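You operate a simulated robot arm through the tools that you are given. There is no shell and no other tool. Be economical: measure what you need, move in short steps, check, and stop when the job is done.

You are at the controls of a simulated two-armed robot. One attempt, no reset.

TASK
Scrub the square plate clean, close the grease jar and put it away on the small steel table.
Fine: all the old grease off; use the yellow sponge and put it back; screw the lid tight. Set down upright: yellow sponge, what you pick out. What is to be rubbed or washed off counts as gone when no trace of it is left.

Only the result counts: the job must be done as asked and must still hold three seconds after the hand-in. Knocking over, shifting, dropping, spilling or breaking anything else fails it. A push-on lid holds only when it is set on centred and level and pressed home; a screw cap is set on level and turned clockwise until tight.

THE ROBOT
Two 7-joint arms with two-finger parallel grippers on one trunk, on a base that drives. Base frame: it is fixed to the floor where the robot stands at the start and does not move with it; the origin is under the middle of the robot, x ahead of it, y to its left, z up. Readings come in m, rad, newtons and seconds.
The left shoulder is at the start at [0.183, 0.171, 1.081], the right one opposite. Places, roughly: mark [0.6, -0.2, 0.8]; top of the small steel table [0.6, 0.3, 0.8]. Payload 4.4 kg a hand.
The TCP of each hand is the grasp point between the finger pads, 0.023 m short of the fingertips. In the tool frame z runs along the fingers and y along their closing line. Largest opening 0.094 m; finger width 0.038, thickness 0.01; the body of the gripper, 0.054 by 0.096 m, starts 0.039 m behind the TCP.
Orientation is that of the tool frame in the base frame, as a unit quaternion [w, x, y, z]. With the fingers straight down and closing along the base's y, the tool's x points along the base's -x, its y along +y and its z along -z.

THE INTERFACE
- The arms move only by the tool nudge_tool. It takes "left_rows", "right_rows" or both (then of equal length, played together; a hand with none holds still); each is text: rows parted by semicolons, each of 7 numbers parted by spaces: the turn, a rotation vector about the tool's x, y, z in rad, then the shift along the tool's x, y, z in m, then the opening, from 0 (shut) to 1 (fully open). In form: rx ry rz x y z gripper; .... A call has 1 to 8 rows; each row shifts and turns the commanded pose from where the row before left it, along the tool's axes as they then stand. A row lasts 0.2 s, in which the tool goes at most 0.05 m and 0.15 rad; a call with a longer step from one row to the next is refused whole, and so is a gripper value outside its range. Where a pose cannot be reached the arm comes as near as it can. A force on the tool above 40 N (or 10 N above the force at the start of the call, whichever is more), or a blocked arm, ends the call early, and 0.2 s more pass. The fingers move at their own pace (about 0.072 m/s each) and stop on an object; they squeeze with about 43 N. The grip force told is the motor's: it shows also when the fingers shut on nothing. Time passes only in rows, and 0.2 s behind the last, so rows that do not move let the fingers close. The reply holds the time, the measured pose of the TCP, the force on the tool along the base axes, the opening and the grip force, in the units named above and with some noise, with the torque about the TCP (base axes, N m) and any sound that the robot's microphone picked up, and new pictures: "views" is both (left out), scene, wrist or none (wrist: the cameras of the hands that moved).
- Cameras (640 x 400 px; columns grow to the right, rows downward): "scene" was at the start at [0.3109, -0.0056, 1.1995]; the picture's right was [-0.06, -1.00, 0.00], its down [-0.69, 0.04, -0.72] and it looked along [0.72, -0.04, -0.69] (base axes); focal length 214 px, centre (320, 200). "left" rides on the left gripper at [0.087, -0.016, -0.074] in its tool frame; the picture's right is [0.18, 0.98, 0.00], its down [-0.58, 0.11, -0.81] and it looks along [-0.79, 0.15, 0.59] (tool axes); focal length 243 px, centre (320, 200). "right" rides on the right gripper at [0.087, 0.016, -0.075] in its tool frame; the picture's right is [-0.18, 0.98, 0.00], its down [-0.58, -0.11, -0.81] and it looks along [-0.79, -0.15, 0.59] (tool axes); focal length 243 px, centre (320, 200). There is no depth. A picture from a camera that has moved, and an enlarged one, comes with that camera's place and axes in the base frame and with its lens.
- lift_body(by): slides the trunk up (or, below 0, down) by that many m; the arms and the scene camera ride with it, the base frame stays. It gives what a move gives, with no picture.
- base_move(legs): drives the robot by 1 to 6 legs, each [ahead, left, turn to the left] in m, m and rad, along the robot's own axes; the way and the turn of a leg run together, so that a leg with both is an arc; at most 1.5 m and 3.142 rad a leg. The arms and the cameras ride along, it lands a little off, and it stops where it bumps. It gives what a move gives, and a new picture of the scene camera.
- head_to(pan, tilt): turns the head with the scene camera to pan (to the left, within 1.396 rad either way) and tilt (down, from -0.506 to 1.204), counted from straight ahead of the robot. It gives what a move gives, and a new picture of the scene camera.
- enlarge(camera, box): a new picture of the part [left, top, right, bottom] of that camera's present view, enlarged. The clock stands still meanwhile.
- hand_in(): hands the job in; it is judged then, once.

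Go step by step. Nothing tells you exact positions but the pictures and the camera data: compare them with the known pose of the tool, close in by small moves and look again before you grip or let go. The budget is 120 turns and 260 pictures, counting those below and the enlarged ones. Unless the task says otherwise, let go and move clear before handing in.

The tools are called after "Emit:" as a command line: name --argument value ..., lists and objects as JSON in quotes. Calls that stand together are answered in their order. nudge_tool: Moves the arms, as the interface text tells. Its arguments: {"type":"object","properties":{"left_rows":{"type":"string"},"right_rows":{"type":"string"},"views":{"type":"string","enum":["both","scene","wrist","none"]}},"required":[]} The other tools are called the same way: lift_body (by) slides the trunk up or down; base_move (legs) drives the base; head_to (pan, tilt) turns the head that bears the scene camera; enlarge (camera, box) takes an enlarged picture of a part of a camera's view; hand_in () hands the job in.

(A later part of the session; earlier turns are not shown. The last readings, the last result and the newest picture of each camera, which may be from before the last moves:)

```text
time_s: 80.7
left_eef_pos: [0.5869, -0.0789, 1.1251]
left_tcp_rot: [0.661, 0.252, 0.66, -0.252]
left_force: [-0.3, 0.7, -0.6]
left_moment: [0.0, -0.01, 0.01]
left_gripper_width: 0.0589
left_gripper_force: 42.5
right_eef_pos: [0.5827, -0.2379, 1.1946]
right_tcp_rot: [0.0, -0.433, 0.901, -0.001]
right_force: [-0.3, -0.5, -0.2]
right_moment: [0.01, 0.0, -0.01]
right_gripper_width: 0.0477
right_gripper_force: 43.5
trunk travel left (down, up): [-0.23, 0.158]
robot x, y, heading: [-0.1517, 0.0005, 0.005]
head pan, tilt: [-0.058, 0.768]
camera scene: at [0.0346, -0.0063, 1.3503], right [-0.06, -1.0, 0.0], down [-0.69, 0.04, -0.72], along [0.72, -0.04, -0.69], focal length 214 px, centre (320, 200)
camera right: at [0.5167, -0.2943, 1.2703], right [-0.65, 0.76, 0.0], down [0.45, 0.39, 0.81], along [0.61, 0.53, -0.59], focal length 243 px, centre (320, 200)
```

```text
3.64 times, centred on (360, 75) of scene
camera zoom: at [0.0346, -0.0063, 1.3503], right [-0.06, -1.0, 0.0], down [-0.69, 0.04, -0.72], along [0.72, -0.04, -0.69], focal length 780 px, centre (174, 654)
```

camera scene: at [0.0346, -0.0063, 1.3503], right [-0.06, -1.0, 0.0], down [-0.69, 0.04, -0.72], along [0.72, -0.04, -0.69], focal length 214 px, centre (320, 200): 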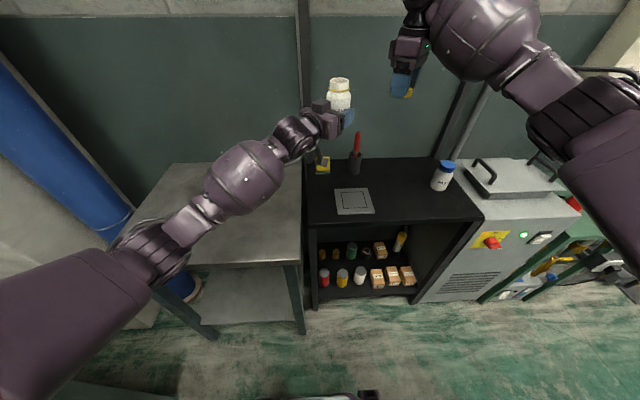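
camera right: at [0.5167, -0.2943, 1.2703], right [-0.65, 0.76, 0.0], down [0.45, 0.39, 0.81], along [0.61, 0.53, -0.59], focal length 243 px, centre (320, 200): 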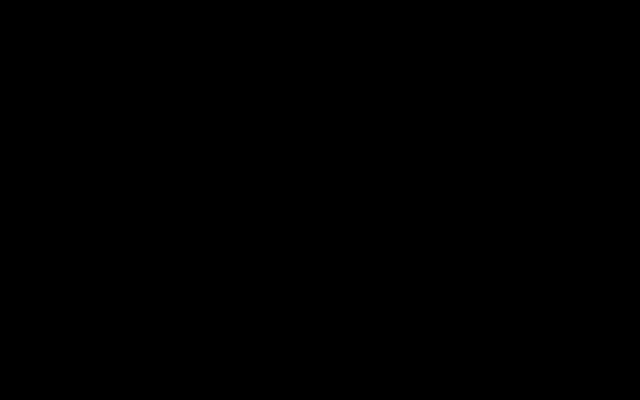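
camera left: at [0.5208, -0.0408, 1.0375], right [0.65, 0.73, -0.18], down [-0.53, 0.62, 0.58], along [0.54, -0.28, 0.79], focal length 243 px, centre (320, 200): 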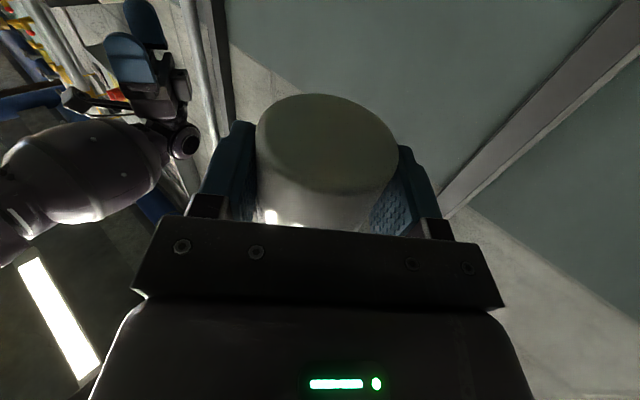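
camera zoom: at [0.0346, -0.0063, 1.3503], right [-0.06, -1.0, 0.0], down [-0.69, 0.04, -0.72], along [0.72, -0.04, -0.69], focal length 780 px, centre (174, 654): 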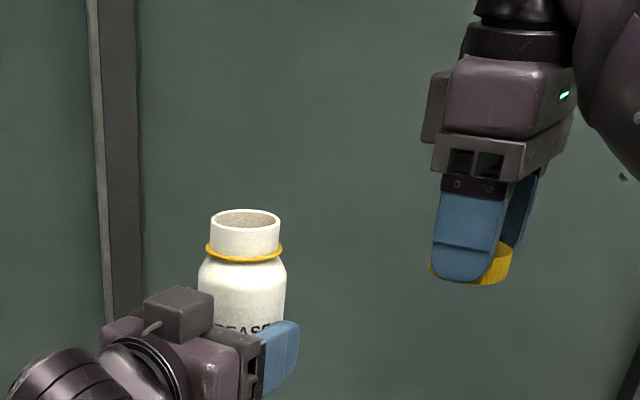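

The right camera view is blocked by its own forearm, but the scene camera sees both well. The jar rim is at about (0.59, -0.082, 1.204); I'll raise the lid and move it above.

Emit:
nudge_tool --right_rows "0 0 0 0 0 -0.034 0.2; 0 0 0 0 0 -0.034 0.2; 0 0 0 -0.0316 0.0229 0 0.2; 0 0 0 -0.0316 0.0229 0 0.2; 0 0 0 -0.0316 0.0229 0 0.2; 0 0 0 -0.0316 0.0229 0 0.2; 0 0 0 0 0 0 0.2" --views "wrist"

Emit:
enlarge --camera "scene" --box '[280, 20, 400, 110]'

```text
time_s: 82.3
left_eef_pos: [0.5881, -0.0775, 1.1258]
left_tcp_rot: [0.661, 0.252, 0.66, -0.252]
left_force: [0.5, -0.1, -0.6]
left_moment: [0.02, 0.02, 0.01]
left_gripper_width: 0.059
left_gripper_force: 42.9
right_eef_pos: [0.5922, -0.0834, 1.2631]
right_tcp_rot: [0.001, -0.434, 0.901, -0.002]
right_force: [-0.5, -0.3, 0.2]
right_moment: [0.01, 0.01, -0.01]
right_gripper_width: 0.0479
right_gripper_force: 42.7
trunk travel left (down, up): [-0.23, 0.158]
robot x, y, heading: [-0.1497, -0.0026, -0.001]
head pan, tilt: [-0.058, 0.768]
camera right: at [0.5243, -0.1401, 1.3392], right [-0.65, 0.76, 0.0], down [0.45, 0.39, 0.81], along [0.61, 0.53, -0.59], focal length 243 px, centre (320, 200)
```

right: 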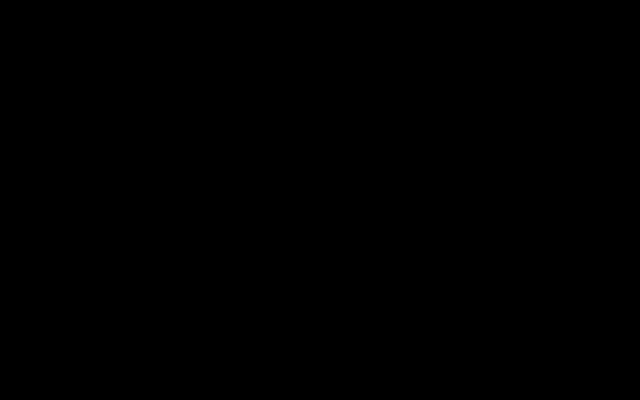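

```text
4.44 times, centred on (340, 65) of scene
camera zoom: at [0.0352, -0.0063, 1.3502], right [-0.06, -1.0, 0.0], down [-0.69, 0.04, -0.72], along [0.72, -0.04, -0.69], focal length 953 px, centre (231, 800)
```

zoom: 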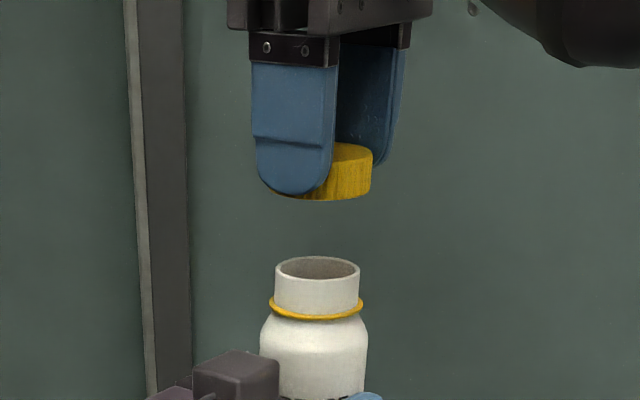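

The lid is above the jar and aligned sideways within about 1–2 mm. I'll lower it to just above the rim and look again.

Emit:
nudge_tool --right_rows "0 0 0 0.0005 0.0015 0.015 0.2; 0 0 0 0 0 0.012 0.2; 0 0 0 0 0 0 0.2" --views "none"

Emit:
enlarge --camera "scene" --box '[290, 30, 390, 100]'

```text
time_s: 83.1
left_eef_pos: [0.5876, -0.0784, 1.1237]
left_tcp_rot: [0.662, 0.251, 0.66, -0.251]
left_force: [0.5, 0.0, -0.2]
left_moment: [0.02, 0.03, 0.0]
left_gripper_width: 0.059
left_gripper_force: 43.3
right_eef_pos: [0.5894, -0.0807, 1.2362]
right_tcp_rot: [0.002, -0.434, 0.901, -0.002]
right_force: [0.1, -0.1, 0.0]
right_moment: [0.01, 0.0, 0.01]
right_gripper_width: 0.0476
right_gripper_force: 43.6
trunk travel left (down, up): [-0.23, 0.158]
robot x, y, heading: [-0.1514, -0.0026, 0.005]
head pan, tilt: [-0.058, 0.768]
```

```text
5.71 times, centred on (340, 65) of scene
camera zoom: at [0.0351, -0.0054, 1.3503], right [-0.06, -1.0, 0.0], down [-0.69, 0.04, -0.72], along [0.72, -0.04, -0.69], focal length 1226 px, centre (206, 971)
```

zoom: 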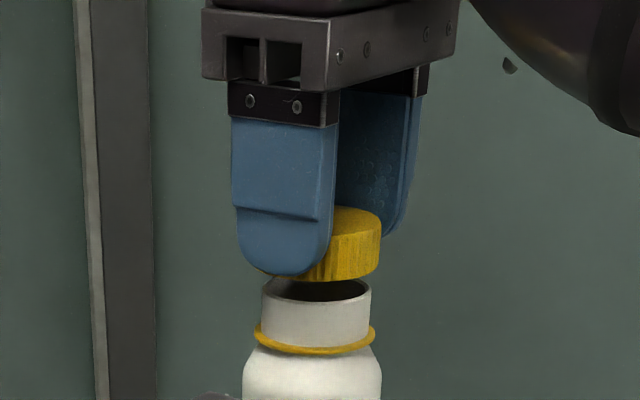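

The lid is about 2 mm too far right. I'll correct and lower until contact.

Emit:
nudge_tool --right_rows "0 0 0 -0.0016 0.0012 0 0.2; 0 0 0 0 0 0.005 0.2; 0 0 0 0 0 0.002 0.2; 0 0 0 0 0 0.0015 0.2" --views "none"

Emit:
enlarge --camera "scene" --box '[290, 30, 390, 100]'

```text
time_s: 84.1
left_eef_pos: [0.5877, -0.0776, 1.1242]
left_tcp_rot: [0.661, 0.252, 0.66, -0.252]
left_force: [-0.5, -0.7, 0.7]
left_moment: [0.0, 0.02, 0.02]
left_gripper_width: 0.0593
left_gripper_force: 43.1
right_eef_pos: [0.5902, -0.0793, 1.2271]
right_tcp_rot: [0.002, -0.434, 0.901, -0.002]
right_force: [-0.1, -0.2, -0.2]
right_moment: [0.0, -0.02, -0.02]
right_gripper_width: 0.048
right_gripper_force: 43.2
trunk travel left (down, up): [-0.23, 0.158]
robot x, y, heading: [-0.1467, -0.0015, -0.002]
head pan, tilt: [-0.058, 0.768]
```

```text
5.71 times, centred on (340, 65) of scene
camera zoom: at [0.0353, -0.0054, 1.3502], right [-0.06, -1.0, 0.0], down [-0.69, 0.04, -0.72], along [0.72, -0.04, -0.69], focal length 1226 px, centre (206, 971)
```

zoom: 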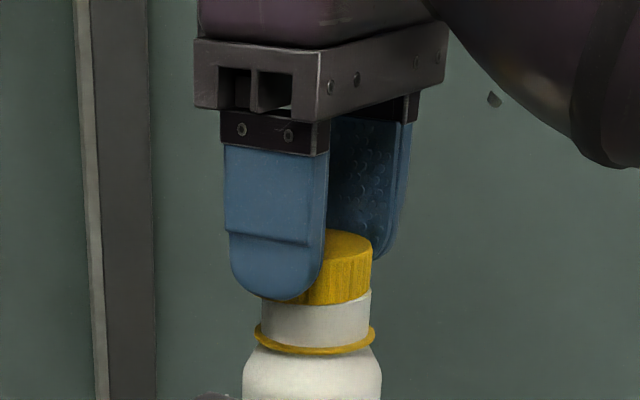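

Now the edges line up within a millimetre. I'll continue down gently to contact.

Emit:
nudge_tool --right_rows "0 0 0 0.0006 -0.0005 0.001 0.2; 0 0 0 0 0 0.001 0.2; 0 0 0 0 0 0.001 0.2" --views "none"

```text
time_s: 84.9
left_eef_pos: [0.5875, -0.078, 1.1228]
left_tcp_rot: [0.661, 0.251, 0.661, -0.251]
left_force: [0.9, -1.0, -6.7]
left_moment: [0.18, 0.01, 0.02]
left_gripper_width: 0.0592
left_gripper_force: 42.8
right_eef_pos: [0.5902, -0.0807, 1.2267]
right_tcp_rot: [0.002, -0.434, 0.901, -0.003]
right_force: [-0.1, 0.7, 6.9]
right_moment: [-0.07, 0.13, -0.04]
right_gripper_width: 0.0479
right_gripper_force: 42.6
trunk travel left (down, up): [-0.23, 0.158]
robot x, y, heading: [-0.1534, 0.0016, 0.002]
head pan, tilt: [-0.058, 0.768]
```

Contact at 7 N, on the -x side, so the lid is about 1.5 mm too far forward. I'll lift, correct and lower again.

Emit:
nudge_tool --right_rows "0 0 0 0 0 -0.003 0.2; 0 0 0 0.0016 0.0007 0 0.2; 0 0 0 0 0 0.003 0.2; 0 0 0 0 0 0.001 0.2" --views "none"

```text
time_s: 85.9
left_eef_pos: [0.5875, -0.0771, 1.1229]
left_tcp_rot: [0.66, 0.252, 0.662, -0.251]
left_force: [-7.0, 0.2, -12.6]
left_moment: [0.24, -0.37, -0.14]
left_gripper_width: 0.0588
left_gripper_force: 43.1
right_eef_pos: [0.5883, -0.0817, 1.2265]
right_tcp_rot: [0.003, -0.433, 0.901, -0.002]
right_force: [6.7, -0.8, 12.7]
right_moment: [-0.23, -0.32, 0.15]
right_gripper_width: 0.0478
right_gripper_force: 42.7
trunk travel left (down, up): [-0.23, 0.158]
robot x, y, heading: [-0.1514, 0.0029, 0.0]
head pan, tilt: [-0.058, 0.768]
```

Emit:
nudge_tool --right_rows "0 0 0 0 0 -0.002 0.2; 0 0 0 0.0004 -0.0012 0 0.2; 0 0 0 0 0 0.002 0.2; 0 0 0 0 0 0 0.2" --views "none"

```text
time_s: 86.9
left_eef_pos: [0.587, -0.0769, 1.123]
left_tcp_rot: [0.661, 0.252, 0.661, -0.252]
left_force: [2.1, -8.0, -21.1]
left_moment: [1.03, 0.41, -0.1]
left_gripper_width: 0.0592
left_gripper_force: 42.7
right_eef_pos: [0.5883, -0.0825, 1.2244]
right_tcp_rot: [0.003, -0.435, 0.901, -0.001]
right_force: [-0.9, 7.4, 21.3]
right_moment: [-0.14, -0.2, 0.09]
right_gripper_width: 0.0477
right_gripper_force: 42.7
trunk travel left (down, up): [-0.23, 0.158]
robot x, y, heading: [-0.1523, 0.0007, 0.002]
head pan, tilt: [-0.058, 0.768]
```

I'll now try turning clockwise a little and watch torque and height.

Emit:
nudge_tool --right_rows "0 0 0 0 0 -0.001 0.2; 0 0 0.1 0 0 0 0.2; 0 0 0.15 0 0 0 0.2; 0 0 0.15 0 0 0 0.2; 0 0 0.15 0 0 0 0.2" --views "none"

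Emit:
enlarge --camera "scene" --box '[290, 30, 390, 100]'

```text
time_s: 88.1
left_eef_pos: [0.5867, -0.0775, 1.1287]
left_tcp_rot: [0.664, 0.251, 0.658, -0.252]
left_force: [18.0, -10.6, 18.7]
left_moment: [0.36, 1.7, 0.01]
left_gripper_width: 0.0592
left_gripper_force: 43.1
right_eef_pos: [0.5891, -0.0813, 1.2227]
right_tcp_rot: [-0.002, -0.173, 0.985, -0.002]
right_force: [-18.0, 10.7, -22.7]
right_moment: [0.51, -0.01, 0.09]
right_gripper_width: 0.0475
right_gripper_force: 43.0
trunk travel left (down, up): [-0.23, 0.158]
robot x, y, heading: [-0.1506, 0.0038, 0.004]
head pan, tilt: [-0.058, 0.768]
```

```text
5.71 times, centred on (340, 65) of scene
camera zoom: at [0.0352, -0.0053, 1.3502], right [-0.06, -1.0, 0.0], down [-0.69, 0.04, -0.72], along [0.72, -0.04, -0.69], focal length 1226 px, centre (206, 971)
```

zoom: 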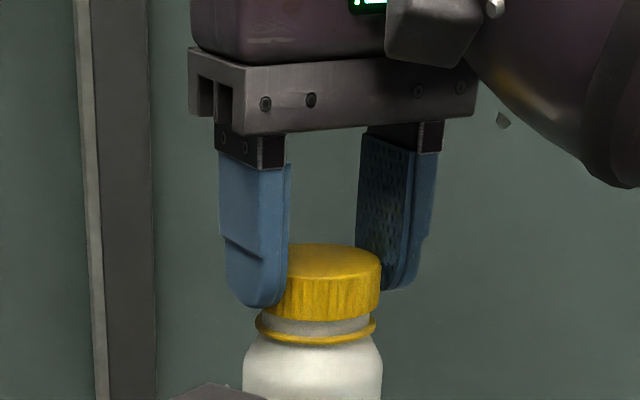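

The thread has caught: the lid pulls itself down, straight and level. I'll let the right hand follow down and sideways to relieve the forces.

Emit:
nudge_tool --right_rows "0 0 0 0.001 0.0014 0.0025 0.2; 0 0 0 0.001 0.0014 0.0025 0.2; 0 0 0 0 0 0 0.2" --views "none"

```text
time_s: 88.9
left_eef_pos: [0.5864, -0.0776, 1.1253]
left_tcp_rot: [0.662, 0.252, 0.659, -0.252]
left_force: [-13.6, 3.9, 15.3]
left_moment: [-0.48, -1.39, -0.05]
left_gripper_width: 0.059
left_gripper_force: 42.8
right_eef_pos: [0.5868, -0.0832, 1.2197]
right_tcp_rot: [0.002, -0.171, 0.985, -0.002]
right_force: [14.5, -3.8, -17.8]
right_moment: [0.05, 0.06, -0.02]
right_gripper_width: 0.0477
right_gripper_force: 42.9
trunk travel left (down, up): [-0.23, 0.158]
robot x, y, heading: [-0.1524, 0.0034, 0.009]
head pan, tilt: [-0.058, 0.768]
```

Emit:
nudge_tool --right_rows "0 0 0 -0.001 -0.0009 0.002 0.2; 0 0 0 0 0 0.002 0.2; 0 0 0 0 0 0 0.2" --views "none"

```text
time_s: 89.7
left_eef_pos: [0.5864, -0.0778, 1.1228]
left_tcp_rot: [0.661, 0.252, 0.66, -0.252]
left_force: [-23.5, 9.1, 3.6]
left_moment: [-0.61, -1.66, -0.07]
left_gripper_width: 0.0591
left_gripper_force: 42.5
right_eef_pos: [0.5877, -0.083, 1.2168]
right_tcp_rot: [0.002, -0.171, 0.985, -0.002]
right_force: [24.2, -9.1, -5.5]
right_moment: [-0.29, -0.5, -0.03]
right_gripper_width: 0.0477
right_gripper_force: 43.2
trunk travel left (down, up): [-0.23, 0.158]
robot x, y, heading: [-0.1491, 0.0019, -0.002]
head pan, tilt: [-0.058, 0.768]
```

Emit:
nudge_tool --right_rows "0 0 0 -0.0015 -0.0016 0.0005 0.2; 0 0 0 0 0 0 0.2" --views "none"

```text
time_s: 90.3
left_eef_pos: [0.5881, -0.0758, 1.1241]
left_tcp_rot: [0.66, 0.251, 0.662, -0.252]
left_force: [-2.5, 4.5, 0.2]
left_moment: [-0.24, -0.17, 0.03]
left_gripper_width: 0.059
left_gripper_force: 42.9
right_eef_pos: [0.5884, -0.0813, 1.2157]
right_tcp_rot: [0.001, -0.174, 0.985, -0.001]
right_force: [2.9, -4.7, -1.6]
right_moment: [-0.13, -0.04, -0.03]
right_gripper_width: 0.0481
right_gripper_force: 42.8
trunk travel left (down, up): [-0.23, 0.158]
robot x, y, heading: [-0.1498, 0.0017, 0.001]
head pan, tilt: [-0.058, 0.768]
```

Forces are near zero and the lid is well down on the neck. I continue turning clockwise.

Emit:
nudge_tool --right_rows "0 0 0.15 0 0 0 0.2; 0 0 0.15 0 0 0 0.2; 0 0 0.15 0 0 0 0.2; 0 0 0.15 0 0 0 0.2" --views "none"

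Emit:
enlarge --camera "scene" --box '[290, 30, 390, 100]'

```text
time_s: 91.3
left_eef_pos: [0.5874, -0.0788, 1.1229]
left_tcp_rot: [0.661, 0.25, 0.661, -0.25]
left_force: [18.9, -11.1, -2.0]
left_moment: [0.75, 1.25, -0.01]
left_gripper_width: 0.059
left_gripper_force: 42.9
right_eef_pos: [0.5877, -0.081, 1.2159]
right_tcp_rot: [0.001, 0.125, 0.992, -0.001]
right_force: [-18.6, 10.1, 2.5]
right_moment: [0.28, 0.46, 0.01]
right_gripper_width: 0.0477
right_gripper_force: 43.0
trunk travel left (down, up): [-0.23, 0.158]
robot x, y, heading: [-0.1498, 0.0017, -0.003]
head pan, tilt: [-0.058, 0.768]
```

```text
5.71 times, centred on (340, 65) of scene
camera zoom: at [0.0352, -0.0053, 1.3502], right [-0.06, -1.0, 0.0], down [-0.69, 0.04, -0.72], along [0.72, -0.04, -0.69], focal length 1226 px, centre (206, 971)
```

zoom: 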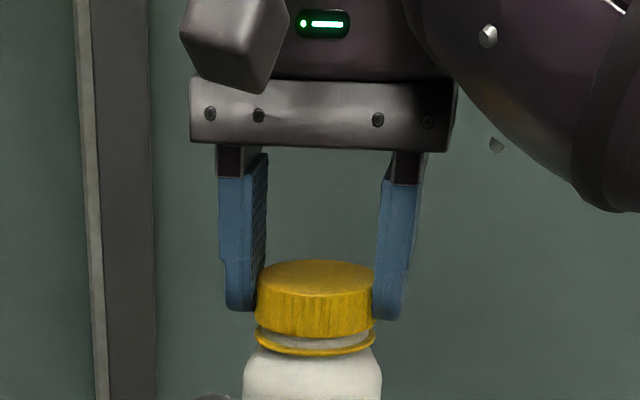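

The gap to the neck ring is shrinking. I'll relieve the side force and keep turning.

Emit:
nudge_tool --right_rows "0 0 0 0.002 0.0007 0 0.2; 0 0 0.15 0 0 0.0003 0.2; 0 0 0.15 0 0 0.0003 0.2; 0 0 0.15 0 0 0.0003 0.2" --views "none"

```text
time_s: 92.3
left_eef_pos: [0.5865, -0.078, 1.1244]
left_tcp_rot: [0.661, 0.252, 0.66, -0.251]
left_force: [4.5, -15.1, -9.1]
left_moment: [1.09, 0.3, -0.07]
left_gripper_width: 0.0593
left_gripper_force: 43.0
right_eef_pos: [0.5885, -0.0796, 1.2147]
right_tcp_rot: [0.003, 0.344, 0.939, 0.0]
right_force: [-5.3, 15.0, 9.2]
right_moment: [0.36, 0.15, 0.04]
right_gripper_width: 0.0477
right_gripper_force: 42.6
trunk travel left (down, up): [-0.23, 0.158]
robot x, y, heading: [-0.153, -0.0016, -0.0]
head pan, tilt: [-0.058, 0.768]
```

Emit:
nudge_tool --right_rows "0 0 0 0.0015 0.0011 -0.0005 0.2; 0 0 0.15 0 0 0.0002 0.2; 0 0 0.15 0 0 0.0002 0.2; 0 0 0.15 0 0 0.0002 0.2; 0 0 0.15 0 0 0.0002 0.2" --views "none"

Emit:
enlarge --camera "scene" --box '[290, 30, 390, 100]'

```text
time_s: 93.5
left_eef_pos: [0.5862, -0.08, 1.1259]
left_tcp_rot: [0.662, 0.254, 0.659, -0.253]
left_force: [-34.1, -4.8, -14.1]
left_moment: [0.38, -2.13, -0.15]
left_gripper_width: 0.059
left_gripper_force: 43.5
right_eef_pos: [0.5882, -0.0793, 1.2149]
right_tcp_rot: [0.003, 0.608, 0.794, 0.001]
right_force: [34.7, 5.4, 13.4]
right_moment: [0.07, -0.89, 0.09]
right_gripper_width: 0.0478
right_gripper_force: 43.2
trunk travel left (down, up): [-0.23, 0.158]
robot x, y, heading: [-0.1543, -0.0013, 0.004]
head pan, tilt: [-0.058, 0.768]
```

```text
5.71 times, centred on (340, 65) of scene
camera zoom: at [0.0352, -0.0053, 1.3502], right [-0.06, -1.0, 0.0], down [-0.69, 0.04, -0.72], along [0.72, -0.04, -0.69], focal length 1226 px, centre (206, 971)
```

zoom: 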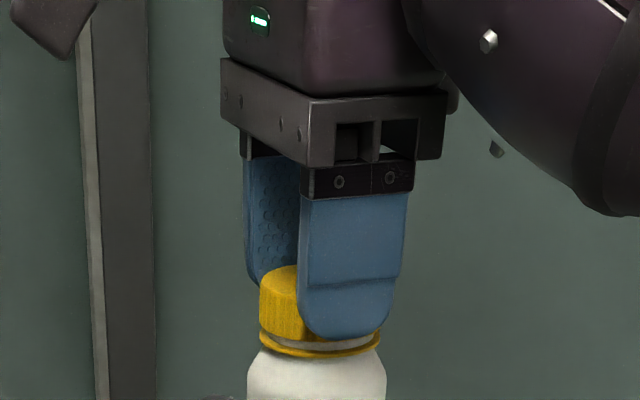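

Emit:
nudge_tool --right_rows "0 0 0 -0.0008 0.0029 -0.001 0.2; 0 0 0.15 0 0 0 0.2; 0 0 0.15 0 0 0 0.2; 0 0 0.15 0 0 0 0.2" --views "none"

```text
time_s: 94.5
left_eef_pos: [0.5865, -0.0792, 1.1237]
left_tcp_rot: [0.662, 0.252, 0.659, -0.251]
left_force: [-24.6, -8.1, -7.4]
left_moment: [0.58, -1.54, -0.11]
left_gripper_width: 0.059
left_gripper_force: 42.6
right_eef_pos: [0.5903, -0.0791, 1.2158]
right_tcp_rot: [0.001, 0.769, 0.64, 0.001]
right_force: [23.5, 7.1, 7.6]
right_moment: [0.16, -0.63, 0.07]
right_gripper_width: 0.048
right_gripper_force: 43.4
trunk travel left (down, up): [-0.23, 0.158]
robot x, y, heading: [-0.1504, -0.0012, -0.002]
head pan, tilt: [-0.058, 0.768]
```

Still no tightening torque, so more turns are needed. I'll relieve the side force, open, rise slightly and wind the hand back for a fresh grip.

Emit:
nudge_tool --right_rows "0 0 0 0.0012 0.0018 0 0.2; 0 0 0 0 0 0 0.85; 0 0 0 0 0 0 0.85; 0 0 0 0 0 -0.025 0.85; 0 0 -0.15 0 0 0 0.85; 0 0 -0.15 0 0 0 0.85; 0 0 -0.15 0 0 0 0.85; 0 0 -0.15 0 0 0 0.85" --views "none"

Emit:
nudge_tool --right_rows "0 0 -0.15 0 0 0 0.85; 0 0 -0.15 0 0 0 0.85; 0 0 -0.15 0 0 0 0.85; 0 0 -0.15 0 0 0 0.85; 0 0 -0.15 0 0 0 0.85; 0 0 -0.15 0 0 0 0.85; 0 0 -0.15 0 0 0 0.85; 0 0 -0.15 0 0 0 0.85" --views "none"

Emit:
nudge_tool --right_rows "0 0 -0.15 0 0 0 0.85; 0 0 -0.15 0 0 0 0.85; 0 0 -0.15 0 0 0 0.85; 0 0 -0.15 0 0 0 0.85; 0 0 -0.15 0 0 0 0.85; 0 0 -0.15 0 0 0 0.85; 0 0 0 0 0 0 0.85" --views "scene"

Emit:
enlarge --camera "scene" --box '[290, 30, 390, 100]'

```text
time_s: 96.3
left_eef_pos: [0.5874, -0.0771, 1.1247]
left_tcp_rot: [0.661, 0.252, 0.66, -0.252]
left_force: [0.5, 0.3, -0.5]
left_moment: [0.0, 0.0, 0.02]
left_gripper_width: 0.0592
left_gripper_force: 43.0
right_eef_pos: [0.5925, -0.0784, 1.2404]
right_tcp_rot: [0.002, 0.543, 0.84, 0.0]
right_force: [-0.3, -0.3, 0.0]
right_moment: [-0.03, 0.02, -0.01]
right_gripper_width: 0.0799
right_gripper_force: 0.0
trunk travel left (down, up): [-0.23, 0.158]
robot x, y, heading: [-0.1533, -0.0017, -0.001]
head pan, tilt: [-0.058, 0.768]
```

```text
time_s: 98.1
left_eef_pos: [0.5874, -0.0769, 1.1242]
left_tcp_rot: [0.662, 0.251, 0.66, -0.252]
left_force: [0.1, -0.2, 0.2]
left_moment: [-0.02, 0.02, 0.0]
left_gripper_width: 0.059
left_gripper_force: 43.1
right_eef_pos: [0.5931, -0.078, 1.2404]
right_tcp_rot: [0.001, -0.025, 1.0, 0.0]
right_force: [-1.0, -0.1, 0.4]
right_moment: [0.0, -0.02, 0.03]
right_gripper_width: 0.08
right_gripper_force: 0.1
trunk travel left (down, up): [-0.23, 0.158]
robot x, y, heading: [-0.1541, -0.0012, -0.001]
head pan, tilt: [-0.058, 0.768]
```

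```text
time_s: 99.7
left_eef_pos: [0.588, -0.0769, 1.1241]
left_tcp_rot: [0.662, 0.251, 0.66, -0.251]
left_force: [0.7, -0.3, 0.4]
left_moment: [-0.01, 0.0, 0.02]
left_gripper_width: 0.0593
left_gripper_force: 42.2
right_eef_pos: [0.5927, -0.0778, 1.24]
right_tcp_rot: [0.001, -0.457, 0.89, -0.002]
right_force: [-0.5, 1.2, -0.3]
right_moment: [0.02, -0.01, 0.0]
right_gripper_width: 0.0799
right_gripper_force: 0.1
trunk travel left (down, up): [-0.23, 0.158]
robot x, y, heading: [-0.1511, -0.0022, 0.003]
head pan, tilt: [-0.058, 0.768]
camera scene: at [0.0352, -0.0053, 1.3502], right [-0.06, -1.0, 0.0], down [-0.69, 0.04, -0.72], along [0.72, -0.04, -0.69], focal length 214 px, centre (320, 200)
```

scene: 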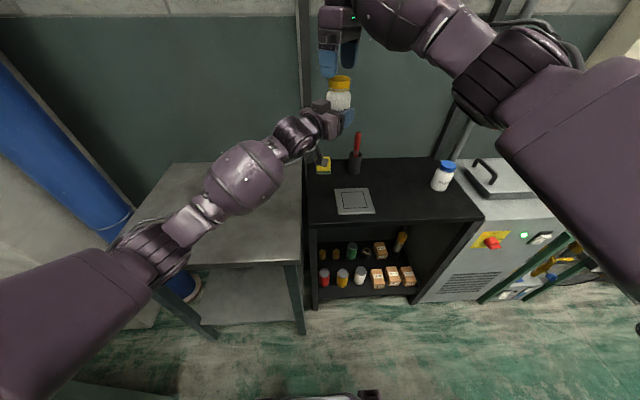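

```text
5.71 times, centred on (340, 65) of scene
camera zoom: at [0.0352, -0.0053, 1.3502], right [-0.06, -1.0, 0.0], down [-0.69, 0.04, -0.72], along [0.72, -0.04, -0.69], focal length 1226 px, centre (206, 971)
```

zoom: 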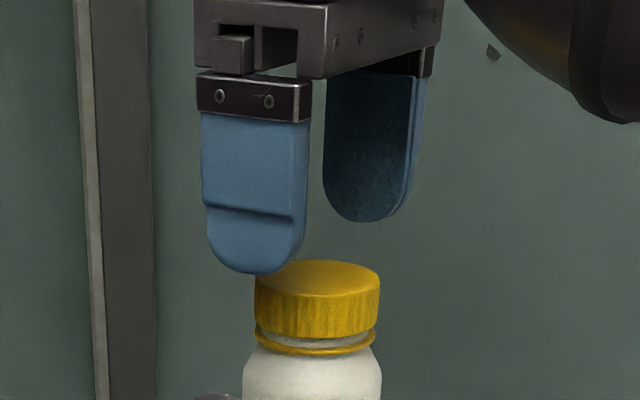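

The lid sits level with a small gap left. I'll recentre, lower, grip the lid again and keep turning.

Emit:
nudge_tool --right_rows "0 0 0 0.0031 -0.0008 0.01 0.85; 0 0 0 0 0 0.0145 0.85; 0 0 0 0 0 0 0.2; 0 0 0 0 0 0 0.2; 0 0 0 0 0 0 0.2" --views "none"

```text
time_s: 100.9
left_eef_pos: [0.5874, -0.0773, 1.1247]
left_tcp_rot: [0.661, 0.252, 0.66, -0.252]
left_force: [6.2, -3.4, -0.2]
left_moment: [0.18, 0.38, -0.01]
left_gripper_width: 0.0591
left_gripper_force: 42.8
right_eef_pos: [0.5916, -0.0794, 1.2127]
right_tcp_rot: [0.001, -0.458, 0.889, -0.001]
right_force: [-4.9, 3.3, -0.7]
right_moment: [0.06, 0.11, -0.01]
right_gripper_width: 0.0476
right_gripper_force: 43.0
trunk travel left (down, up): [-0.23, 0.158]
robot x, y, heading: [-0.1463, 0.0001, 0.001]
head pan, tilt: [-0.058, 0.768]
```

Well centred. Turning clockwise.

Emit:
nudge_tool --right_rows "0 0 0.15 0.0003 0.0003 0.0002 0.2; 0 0 0.15 0 0 0.0002 0.2; 0 0 0.15 0 0 0.0002 0.2; 0 0 0.15 0 0 0.0002 0.2; 0 0 0.15 0 0 0.0002 0.2; 0 0 0.15 0 0 0.0002 0.2; 0 0 0.15 0 0 0.0002 0.2; 0 0 0.15 0 0 0.0002 0.2" --views "none"

Emit:
enlarge --camera "scene" --box '[290, 30, 390, 100]'

```text
time_s: 102.7
left_eef_pos: [0.5869, -0.0775, 1.125]
left_tcp_rot: [0.662, 0.252, 0.66, -0.252]
left_force: [-16.6, 1.5, -0.6]
left_moment: [-0.06, -1.19, -0.06]
left_gripper_width: 0.0591
left_gripper_force: 42.7
right_eef_pos: [0.5914, -0.0806, 1.214]
right_tcp_rot: [0.002, 0.128, 0.992, -0.001]
right_force: [16.8, 0.2, 0.0]
right_moment: [0.01, -0.36, 0.01]
right_gripper_width: 0.0477
right_gripper_force: 42.9
trunk travel left (down, up): [-0.23, 0.158]
robot x, y, heading: [-0.1489, 0.0001, 0.001]
head pan, tilt: [-0.058, 0.768]
```

```text
5.71 times, centred on (340, 65) of scene
camera zoom: at [0.0352, -0.0053, 1.3502], right [-0.06, -1.0, 0.0], down [-0.69, 0.04, -0.72], along [0.72, -0.04, -0.69], focal length 1226 px, centre (206, 971)
```

zoom: 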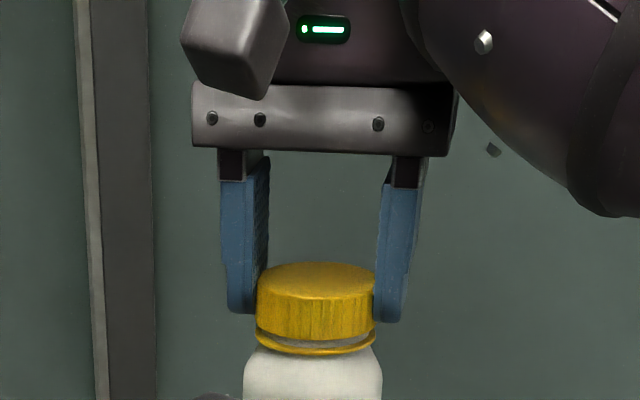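

It advances slowly with little torque. Continue.

Emit:
nudge_tool --right_rows "0 0 0.15 -0.0013 0.0003 0.0001 0.2; 0 0 0.15 0 0 0.0001 0.2; 0 0 0.15 0 0 0.0001 0.2; 0 0 0.15 0.0003 0 0.0001 0.2; 0 0 0.15 0.0003 0 0.0001 0.2; 0 0 0.15 0.0003 0 0.0001 0.2; 0 0 0.15 0 0 0.0001 0.2; 0 0 0.15 0 0 0.0001 0.2" --views "none"

```text
time_s: 104.5
left_eef_pos: [0.5875, -0.0781, 1.124]
left_tcp_rot: [0.661, 0.252, 0.66, -0.252]
left_force: [2.3, 0.5, 0.2]
left_moment: [-0.04, 0.14, -1.48]
left_gripper_width: 0.059
left_gripper_force: 43.0
right_eef_pos: [0.5924, -0.0808, 1.2138]
right_tcp_rot: [0.003, 0.663, 0.749, 0.0]
right_force: [-3.2, -0.4, -0.6]
right_moment: [-0.07, 0.08, 1.49]
right_gripper_width: 0.0481
right_gripper_force: 43.0
trunk travel left (down, up): [-0.23, 0.158]
robot x, y, heading: [-0.1514, -0.0006, -0.002]
head pan, tilt: [-0.058, 0.768]
```

The torque has jumped to 1.5 N m, so the lid is tight. I'll try one small further turn to confirm.

Emit:
nudge_tool --right_rows "0 0 0.08 0 0 0 0.2; 0 0 0.07 0 0 0 0.2" --views "scene"

Emit:
enlarge --camera "scene" --box '[290, 30, 390, 110]'

```text
time_s: 105.1
left_eef_pos: [0.5875, -0.077, 1.1233]
left_tcp_rot: [0.661, 0.251, 0.661, -0.251]
left_force: [6.0, 2.5, 0.0]
left_moment: [-0.06, 0.37, -1.12]
left_gripper_width: 0.0594
left_gripper_force: 43.5
right_eef_pos: [0.5924, -0.081, 1.2124]
right_tcp_rot: [0.001, 0.718, 0.696, 0.0]
right_force: [-5.6, -1.5, -0.2]
right_moment: [-0.09, 0.15, 1.16]
right_gripper_width: 0.0476
right_gripper_force: 43.0
trunk travel left (down, up): [-0.23, 0.158]
robot x, y, heading: [-0.1495, 0.0015, 0.0]
head pan, tilt: [-0.058, 0.768]
camera scene: at [0.0352, -0.0053, 1.3502], right [-0.06, -1.0, 0.0], down [-0.69, 0.04, -0.72], along [0.72, -0.04, -0.69], focal length 214 px, centre (320, 200)
```

scene: 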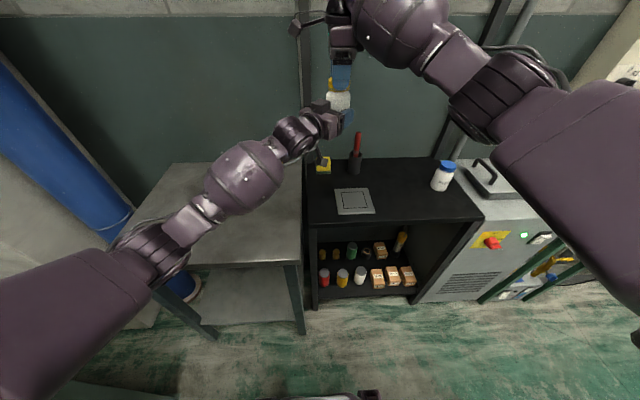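

```text
5.00 times, centred on (340, 70) of scene
camera zoom: at [0.0352, -0.0053, 1.3502], right [-0.06, -1.0, 0.0], down [-0.69, 0.04, -0.72], along [0.72, -0.04, -0.69], focal length 1072 px, centre (220, 850)
```

zoom: 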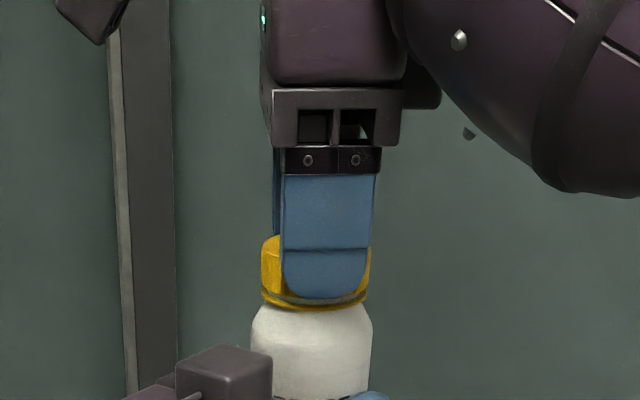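

The torque limit was reached and the fingers now slip, so the lid is tight and seated at the ring. I'll let the left hand go and back it away, with the right hand holding the jar by its lid.

Emit:
nudge_tool --left_rows "0 0 0 0 0 0 0.8; 0 0 0 0 0 0 1; 0 0 0 0 0 0 1; 0 0 0 0 0 -0.03 1; 0 0 0 0 0 -0.04 1; 0 0 0 0 0 -0.03 1; 0 0 0 0 0.02 -0.02 1; 0 0 0 0 0.03 -0.02 1" --views "scene"

Emit:
enlarge --camera "scene" --box '[250, 30, 400, 130]'

```text
time_s: 106.9
left_eef_pos: [0.516, 0.0559, 1.1242]
left_tcp_rot: [0.662, 0.251, 0.66, -0.252]
left_force: [-0.2, -0.3, -0.7]
left_moment: [0.03, 0.01, 0.02]
left_gripper_width: 0.0942
left_gripper_force: 0.0
right_eef_pos: [0.5923, -0.0796, 1.2137]
right_tcp_rot: [0.002, 0.717, 0.697, 0.0]
right_force: [0.1, 0.4, -2.2]
right_moment: [-0.05, 0.01, 0.02]
right_gripper_width: 0.0474
right_gripper_force: 43.0
trunk travel left (down, up): [-0.23, 0.158]
robot x, y, heading: [-0.1514, 0.0042, -0.0]
head pan, tilt: [-0.058, 0.768]
camera scene: at [0.0349, -0.0045, 1.3503], right [-0.05, -1.0, 0.0], down [-0.69, 0.04, -0.72], along [0.72, -0.04, -0.69], focal length 214 px, centre (320, 200)
```

scene: 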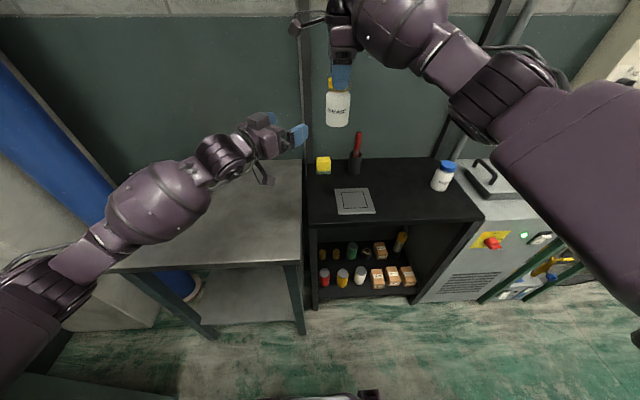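

```text
4.00 times, centred on (325, 80) of scene
camera zoom: at [0.0349, -0.0045, 1.3503], right [-0.05, -1.0, 0.0], down [-0.69, 0.04, -0.72], along [0.72, -0.04, -0.69], focal length 858 px, centre (300, 680)
```

zoom: 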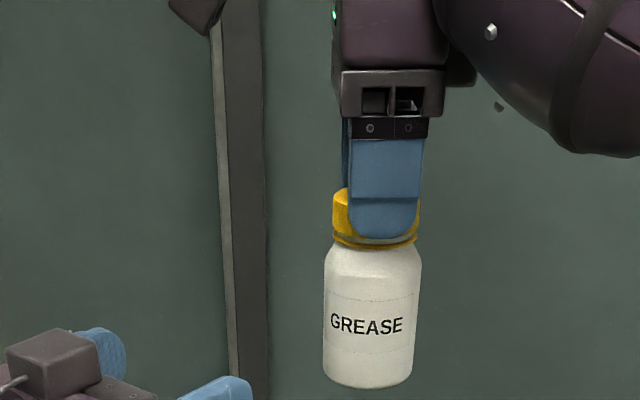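

The jar hangs from its lid, "GREASE" upright. I'll move the left hand further up and left to free the space above the steel table.

Emit:
nudge_tool --left_rows "0 0 0 -0.0167 0.0253 -0.0267 1; 0 0 0 -0.0167 0.0253 -0.0267 1; 0 0 0 -0.0167 0.0253 -0.0267 1; 0 0 0 -0.0167 0.0253 -0.0267 1; 0 0 0 -0.0167 0.0253 -0.0267 1; 0 0 0 -0.0167 0.0253 -0.0267 1" --views "scene"

```text
time_s: 108.3
left_eef_pos: [0.4945, 0.2712, 1.2242]
left_tcp_rot: [0.662, 0.252, 0.659, -0.253]
left_force: [0.1, -0.1, -0.3]
left_moment: [0.01, 0.0, 0.03]
left_gripper_width: 0.094
left_gripper_force: 0.2
right_eef_pos: [0.5904, -0.0819, 1.2147]
right_tcp_rot: [0.002, 0.717, 0.697, 0.001]
right_force: [-0.2, -0.5, -1.4]
right_moment: [0.0, 0.02, 0.0]
right_gripper_width: 0.0477
right_gripper_force: 43.1
trunk travel left (down, up): [-0.23, 0.158]
robot x, y, heading: [-0.1512, 0.0028, 0.006]
head pan, tilt: [-0.058, 0.768]
camera scene: at [0.034, -0.0053, 1.3505], right [-0.06, -1.0, 0.0], down [-0.69, 0.04, -0.72], along [0.72, -0.04, -0.69], focal length 214 px, centre (320, 200)
```

scene: 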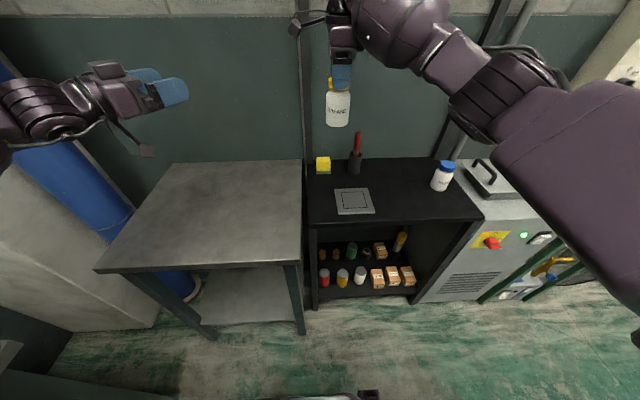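

The steel table is clear: x from 0.36 to 0.88, right edge at y≈0.03. I'll lower the jar some, then move it left over the table.

Emit:
nudge_tool --right_rows "0 0 0 0 0 0.045 0.2; 0 0 0 0 0 0.045 0.2; 0 0 0 0 0 0.045 0.2; 0 0 0 0 0 0.045 0.2; 0 0 0 0.04 0 0 0.2; 0 0 0 0.04 0 0 0.2; 0 0 0 0.04 0 0 0.2; 0 0 0 0.04 0 0 0.2" --views "scene"

```text
time_s: 110.1
left_eef_pos: [0.4947, 0.2737, 1.224]
left_tcp_rot: [0.662, 0.252, 0.66, -0.252]
left_force: [-0.1, 0.6, 0.7]
left_moment: [0.01, 0.04, -0.02]
left_gripper_width: 0.0941
left_gripper_force: 0.0
right_eef_pos: [0.599, 0.081, 1.033]
right_tcp_rot: [0.002, 0.718, 0.696, 0.0]
right_force: [0.6, -0.9, -3.3]
right_moment: [0.0, 0.0, -0.02]
right_gripper_width: 0.0478
right_gripper_force: 42.9
trunk travel left (down, up): [-0.23, 0.158]
robot x, y, heading: [-0.1515, -0.0, 0.003]
head pan, tilt: [-0.058, 0.768]
camera scene: at [0.0345, -0.004, 1.3504], right [-0.05, -1.0, 0.0], down [-0.69, 0.04, -0.72], along [0.72, -0.04, -0.69], focal length 214 px, centre (320, 200)
```

scene: 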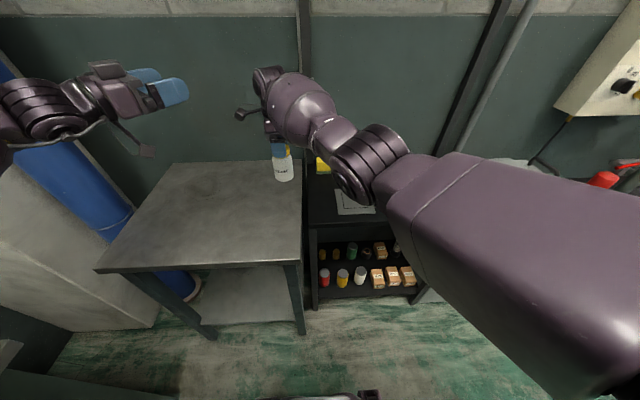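

Emit:
nudge_tool --right_rows "0 0 0 0.04 0 0 0.2; 0 0 0 0.04 0 0 0.2; 0 0 0 0 0 0.03 0.2; 0 0 0 0 0 0.03 0.2; 0 0 0 0 0 0 0.2" --views "scene"

Emit:
enlarge --camera "scene" --box '[200, 60, 440, 220]'

```text
time_s: 111.3
left_eef_pos: [0.4945, 0.2735, 1.2239]
left_tcp_rot: [0.662, 0.251, 0.659, -0.252]
left_force: [-0.5, -0.1, 0.3]
left_moment: [-0.02, -0.01, -0.01]
left_gripper_width: 0.0938
left_gripper_force: 0.0
right_eef_pos: [0.5712, 0.1372, 0.9785]
right_tcp_rot: [0.003, 0.717, 0.697, 0.001]
right_force: [-0.3, -1.1, -2.5]
right_moment: [0.0, 0.0, -0.01]
right_gripper_width: 0.0477
right_gripper_force: 43.1
right hand out of reach, approached as far as the arm can: row 1, 2, 4
trunk travel left (down, up): [-0.23, 0.158]
robot x, y, heading: [-0.153, 0.0001, -0.002]
head pan, tilt: [-0.058, 0.768]
camera scene: at [0.0346, -0.005, 1.3504], right [-0.06, -1.0, 0.0], down [-0.69, 0.04, -0.72], along [0.72, -0.04, -0.69], focal length 214 px, centre (320, 200)
```

scene: 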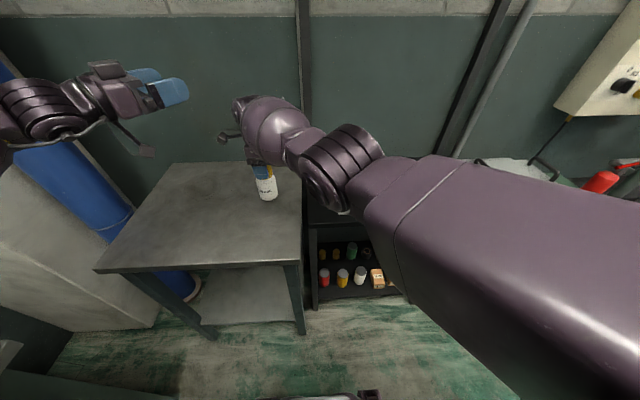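

```text
2.50 times, centred on (320, 140) of scene
camera zoom: at [0.0346, -0.005, 1.3504], right [-0.06, -1.0, 0.0], down [-0.69, 0.04, -0.72], along [0.72, -0.04, -0.69], focal length 536 px, centre (320, 350)
```

zoom: 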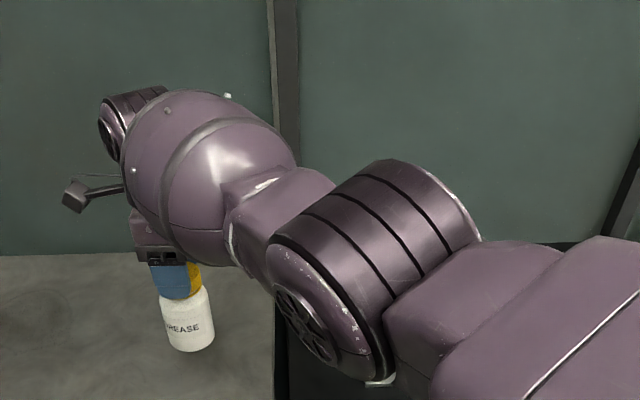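

The arm is at its sideways limit, but the jar is over the steel table at (0.571, 0.137), upright. I'll lower it with the trunk instead.

Emit:
lift_body --by -0.05

Emit:
enlarge --camera "scene" --box '[180, 80, 480, 280]'

```text
time_s: 112.0
left_eef_pos: [0.5001, 0.2725, 1.1758]
left_tcp_rot: [0.656, 0.251, 0.665, -0.254]
left_force: [-0.5, -0.1, 0.4]
left_moment: [0.01, 0.0, -0.02]
left_gripper_width: 0.0941
left_gripper_force: 0.0
right_eef_pos: [0.5734, 0.1345, 0.9351]
right_tcp_rot: [-0.001, 0.717, 0.697, 0.0]
right_force: [-2.2, -2.4, 10.5]
right_moment: [-0.24, 0.29, -0.03]
right_gripper_width: 0.048
right_gripper_force: 43.1
trunk travel left (down, up): [-0.19, 0.198]
robot x, y, heading: [-0.1488, -0.0013, 0.001]
head pan, tilt: [-0.058, 0.768]
stopped: the force on the tool passed its limit at 42 N (the readings are from after the stop); the commanded pose is now the measured one
```

```text
2.00 times, centred on (330, 180) of scene
camera zoom: at [0.0683, -0.0057, 1.3067], right [-0.06, -1.0, 0.0], down [-0.69, 0.04, -0.72], along [0.72, -0.04, -0.69], focal length 429 px, centre (300, 240)
```

zoom: 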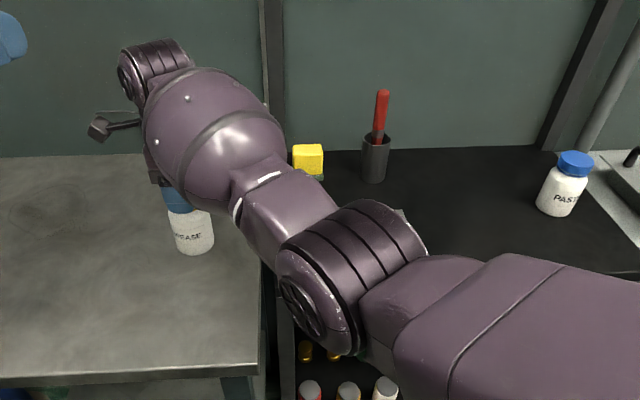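

A contact stopped the trunk. I'll look closely at the jar's foot.

Emit:
enlarge --camera "scene" --box '[230, 150, 310, 220]'

Emit:
nudge_tool --right_rows "0 0 0 0 0 0 0.2; 0 0 0 0 0 0 0.2" --views "scene"

```text
5.71 times, centred on (270, 185) of scene
camera zoom: at [0.0683, -0.0057, 1.3067], right [-0.06, -1.0, 0.0], down [-0.69, 0.04, -0.72], along [0.72, -0.04, -0.69], focal length 1226 px, centre (606, 286)
```

zoom: 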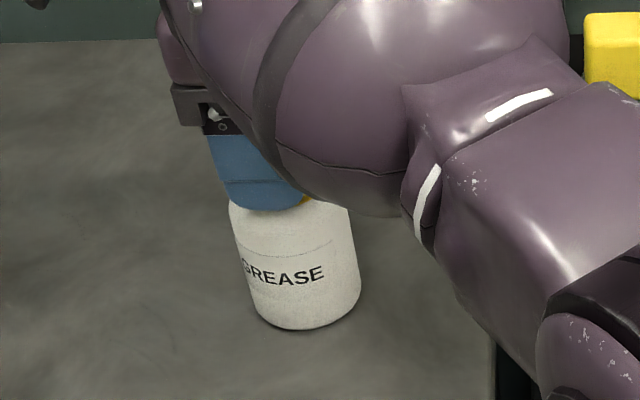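

```text
time_s: 112.6
left_eef_pos: [0.4997, 0.2723, 1.1781]
left_tcp_rot: [0.657, 0.249, 0.665, -0.253]
left_force: [-0.4, 0.2, 0.4]
left_moment: [0.01, 0.04, 0.01]
left_gripper_width: 0.0941
left_gripper_force: 0.1
right_eef_pos: [0.573, 0.1349, 0.9345]
right_tcp_rot: [0.0, 0.717, 0.697, 0.0]
right_force: [-1.7, -1.4, 11.1]
right_moment: [-0.08, 0.07, -0.05]
right_gripper_width: 0.0479
right_gripper_force: 43.1
trunk travel left (down, up): [-0.19, 0.198]
robot x, y, heading: [-0.1497, -0.0014, 0.0]
head pan, tilt: [-0.058, 0.768]
camera scene: at [0.0682, -0.0055, 1.307], right [-0.06, -1.0, 0.0], down [-0.69, 0.04, -0.72], along [0.72, -0.04, -0.69], focal length 214 px, centre (320, 200)
```

scene: 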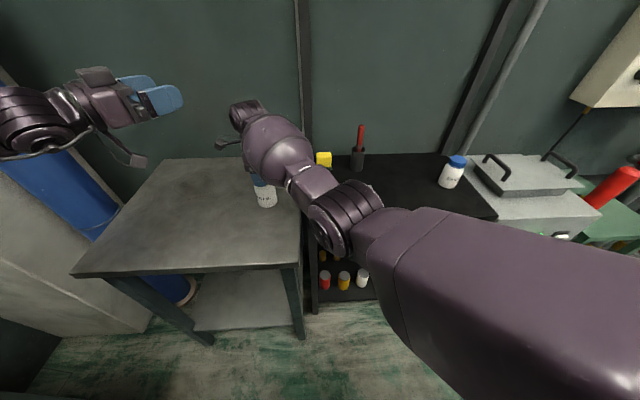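

The wrist feels a steady upward push of about 13 N with the tool vertical, so the jar is standing on the steel table (its top is nearer 0.82). I'll ease the pressure, open and rise.

Emit:
nudge_tool --right_rows "0 0 0 0 0 -0.001 0.2; 0 0 0 0 0 0 0.8; 0 0 0 0 0 0 1; 0 0 0 0 0 0 1; 0 0 0 0 0 -0.02 1; 0 0 0 0 0 -0.03 1; 0 0 0 0 0 -0.03 1" --views "scene"

Emit:
enlarge --camera "scene" --box '[210, 130, 330, 220]'

```text
time_s: 114.2
left_eef_pos: [0.5006, 0.2728, 1.1759]
left_tcp_rot: [0.657, 0.249, 0.665, -0.253]
left_force: [0.3, 0.1, -0.5]
left_moment: [-0.03, 0.0, 0.02]
left_gripper_width: 0.0939
left_gripper_force: 0.1
right_eef_pos: [0.5777, 0.1286, 1.0112]
right_tcp_rot: [0.002, 0.721, 0.693, -0.002]
right_force: [-0.5, -0.7, 0.0]
right_moment: [-0.03, -0.03, -0.04]
right_gripper_width: 0.0941
right_gripper_force: 0.1
trunk travel left (down, up): [-0.19, 0.198]
robot x, y, heading: [-0.1498, -0.0017, -0.001]
head pan, tilt: [-0.058, 0.768]
camera scene: at [0.0686, -0.0052, 1.307], right [-0.06, -1.0, 0.0], down [-0.69, 0.04, -0.72], along [0.72, -0.04, -0.69], focal length 214 px, centre (320, 200)
```

scene: 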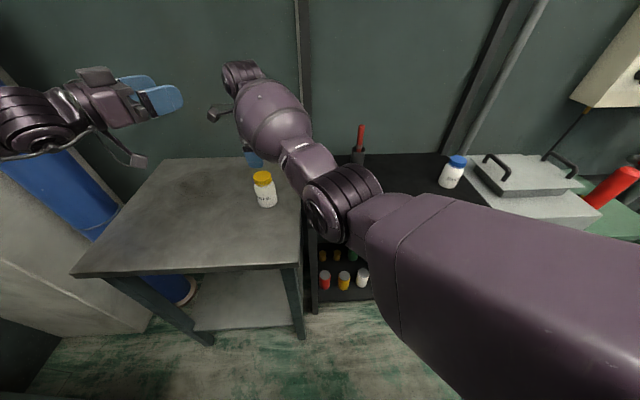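

```text
4.44 times, centred on (270, 175) of scene
camera zoom: at [0.0686, -0.0052, 1.307], right [-0.06, -1.0, 0.0], down [-0.69, 0.04, -0.72], along [0.72, -0.04, -0.69], focal length 953 px, centre (542, 311)
```

zoom: 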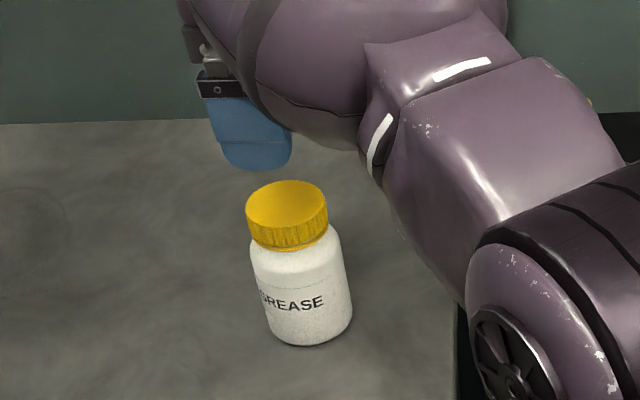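

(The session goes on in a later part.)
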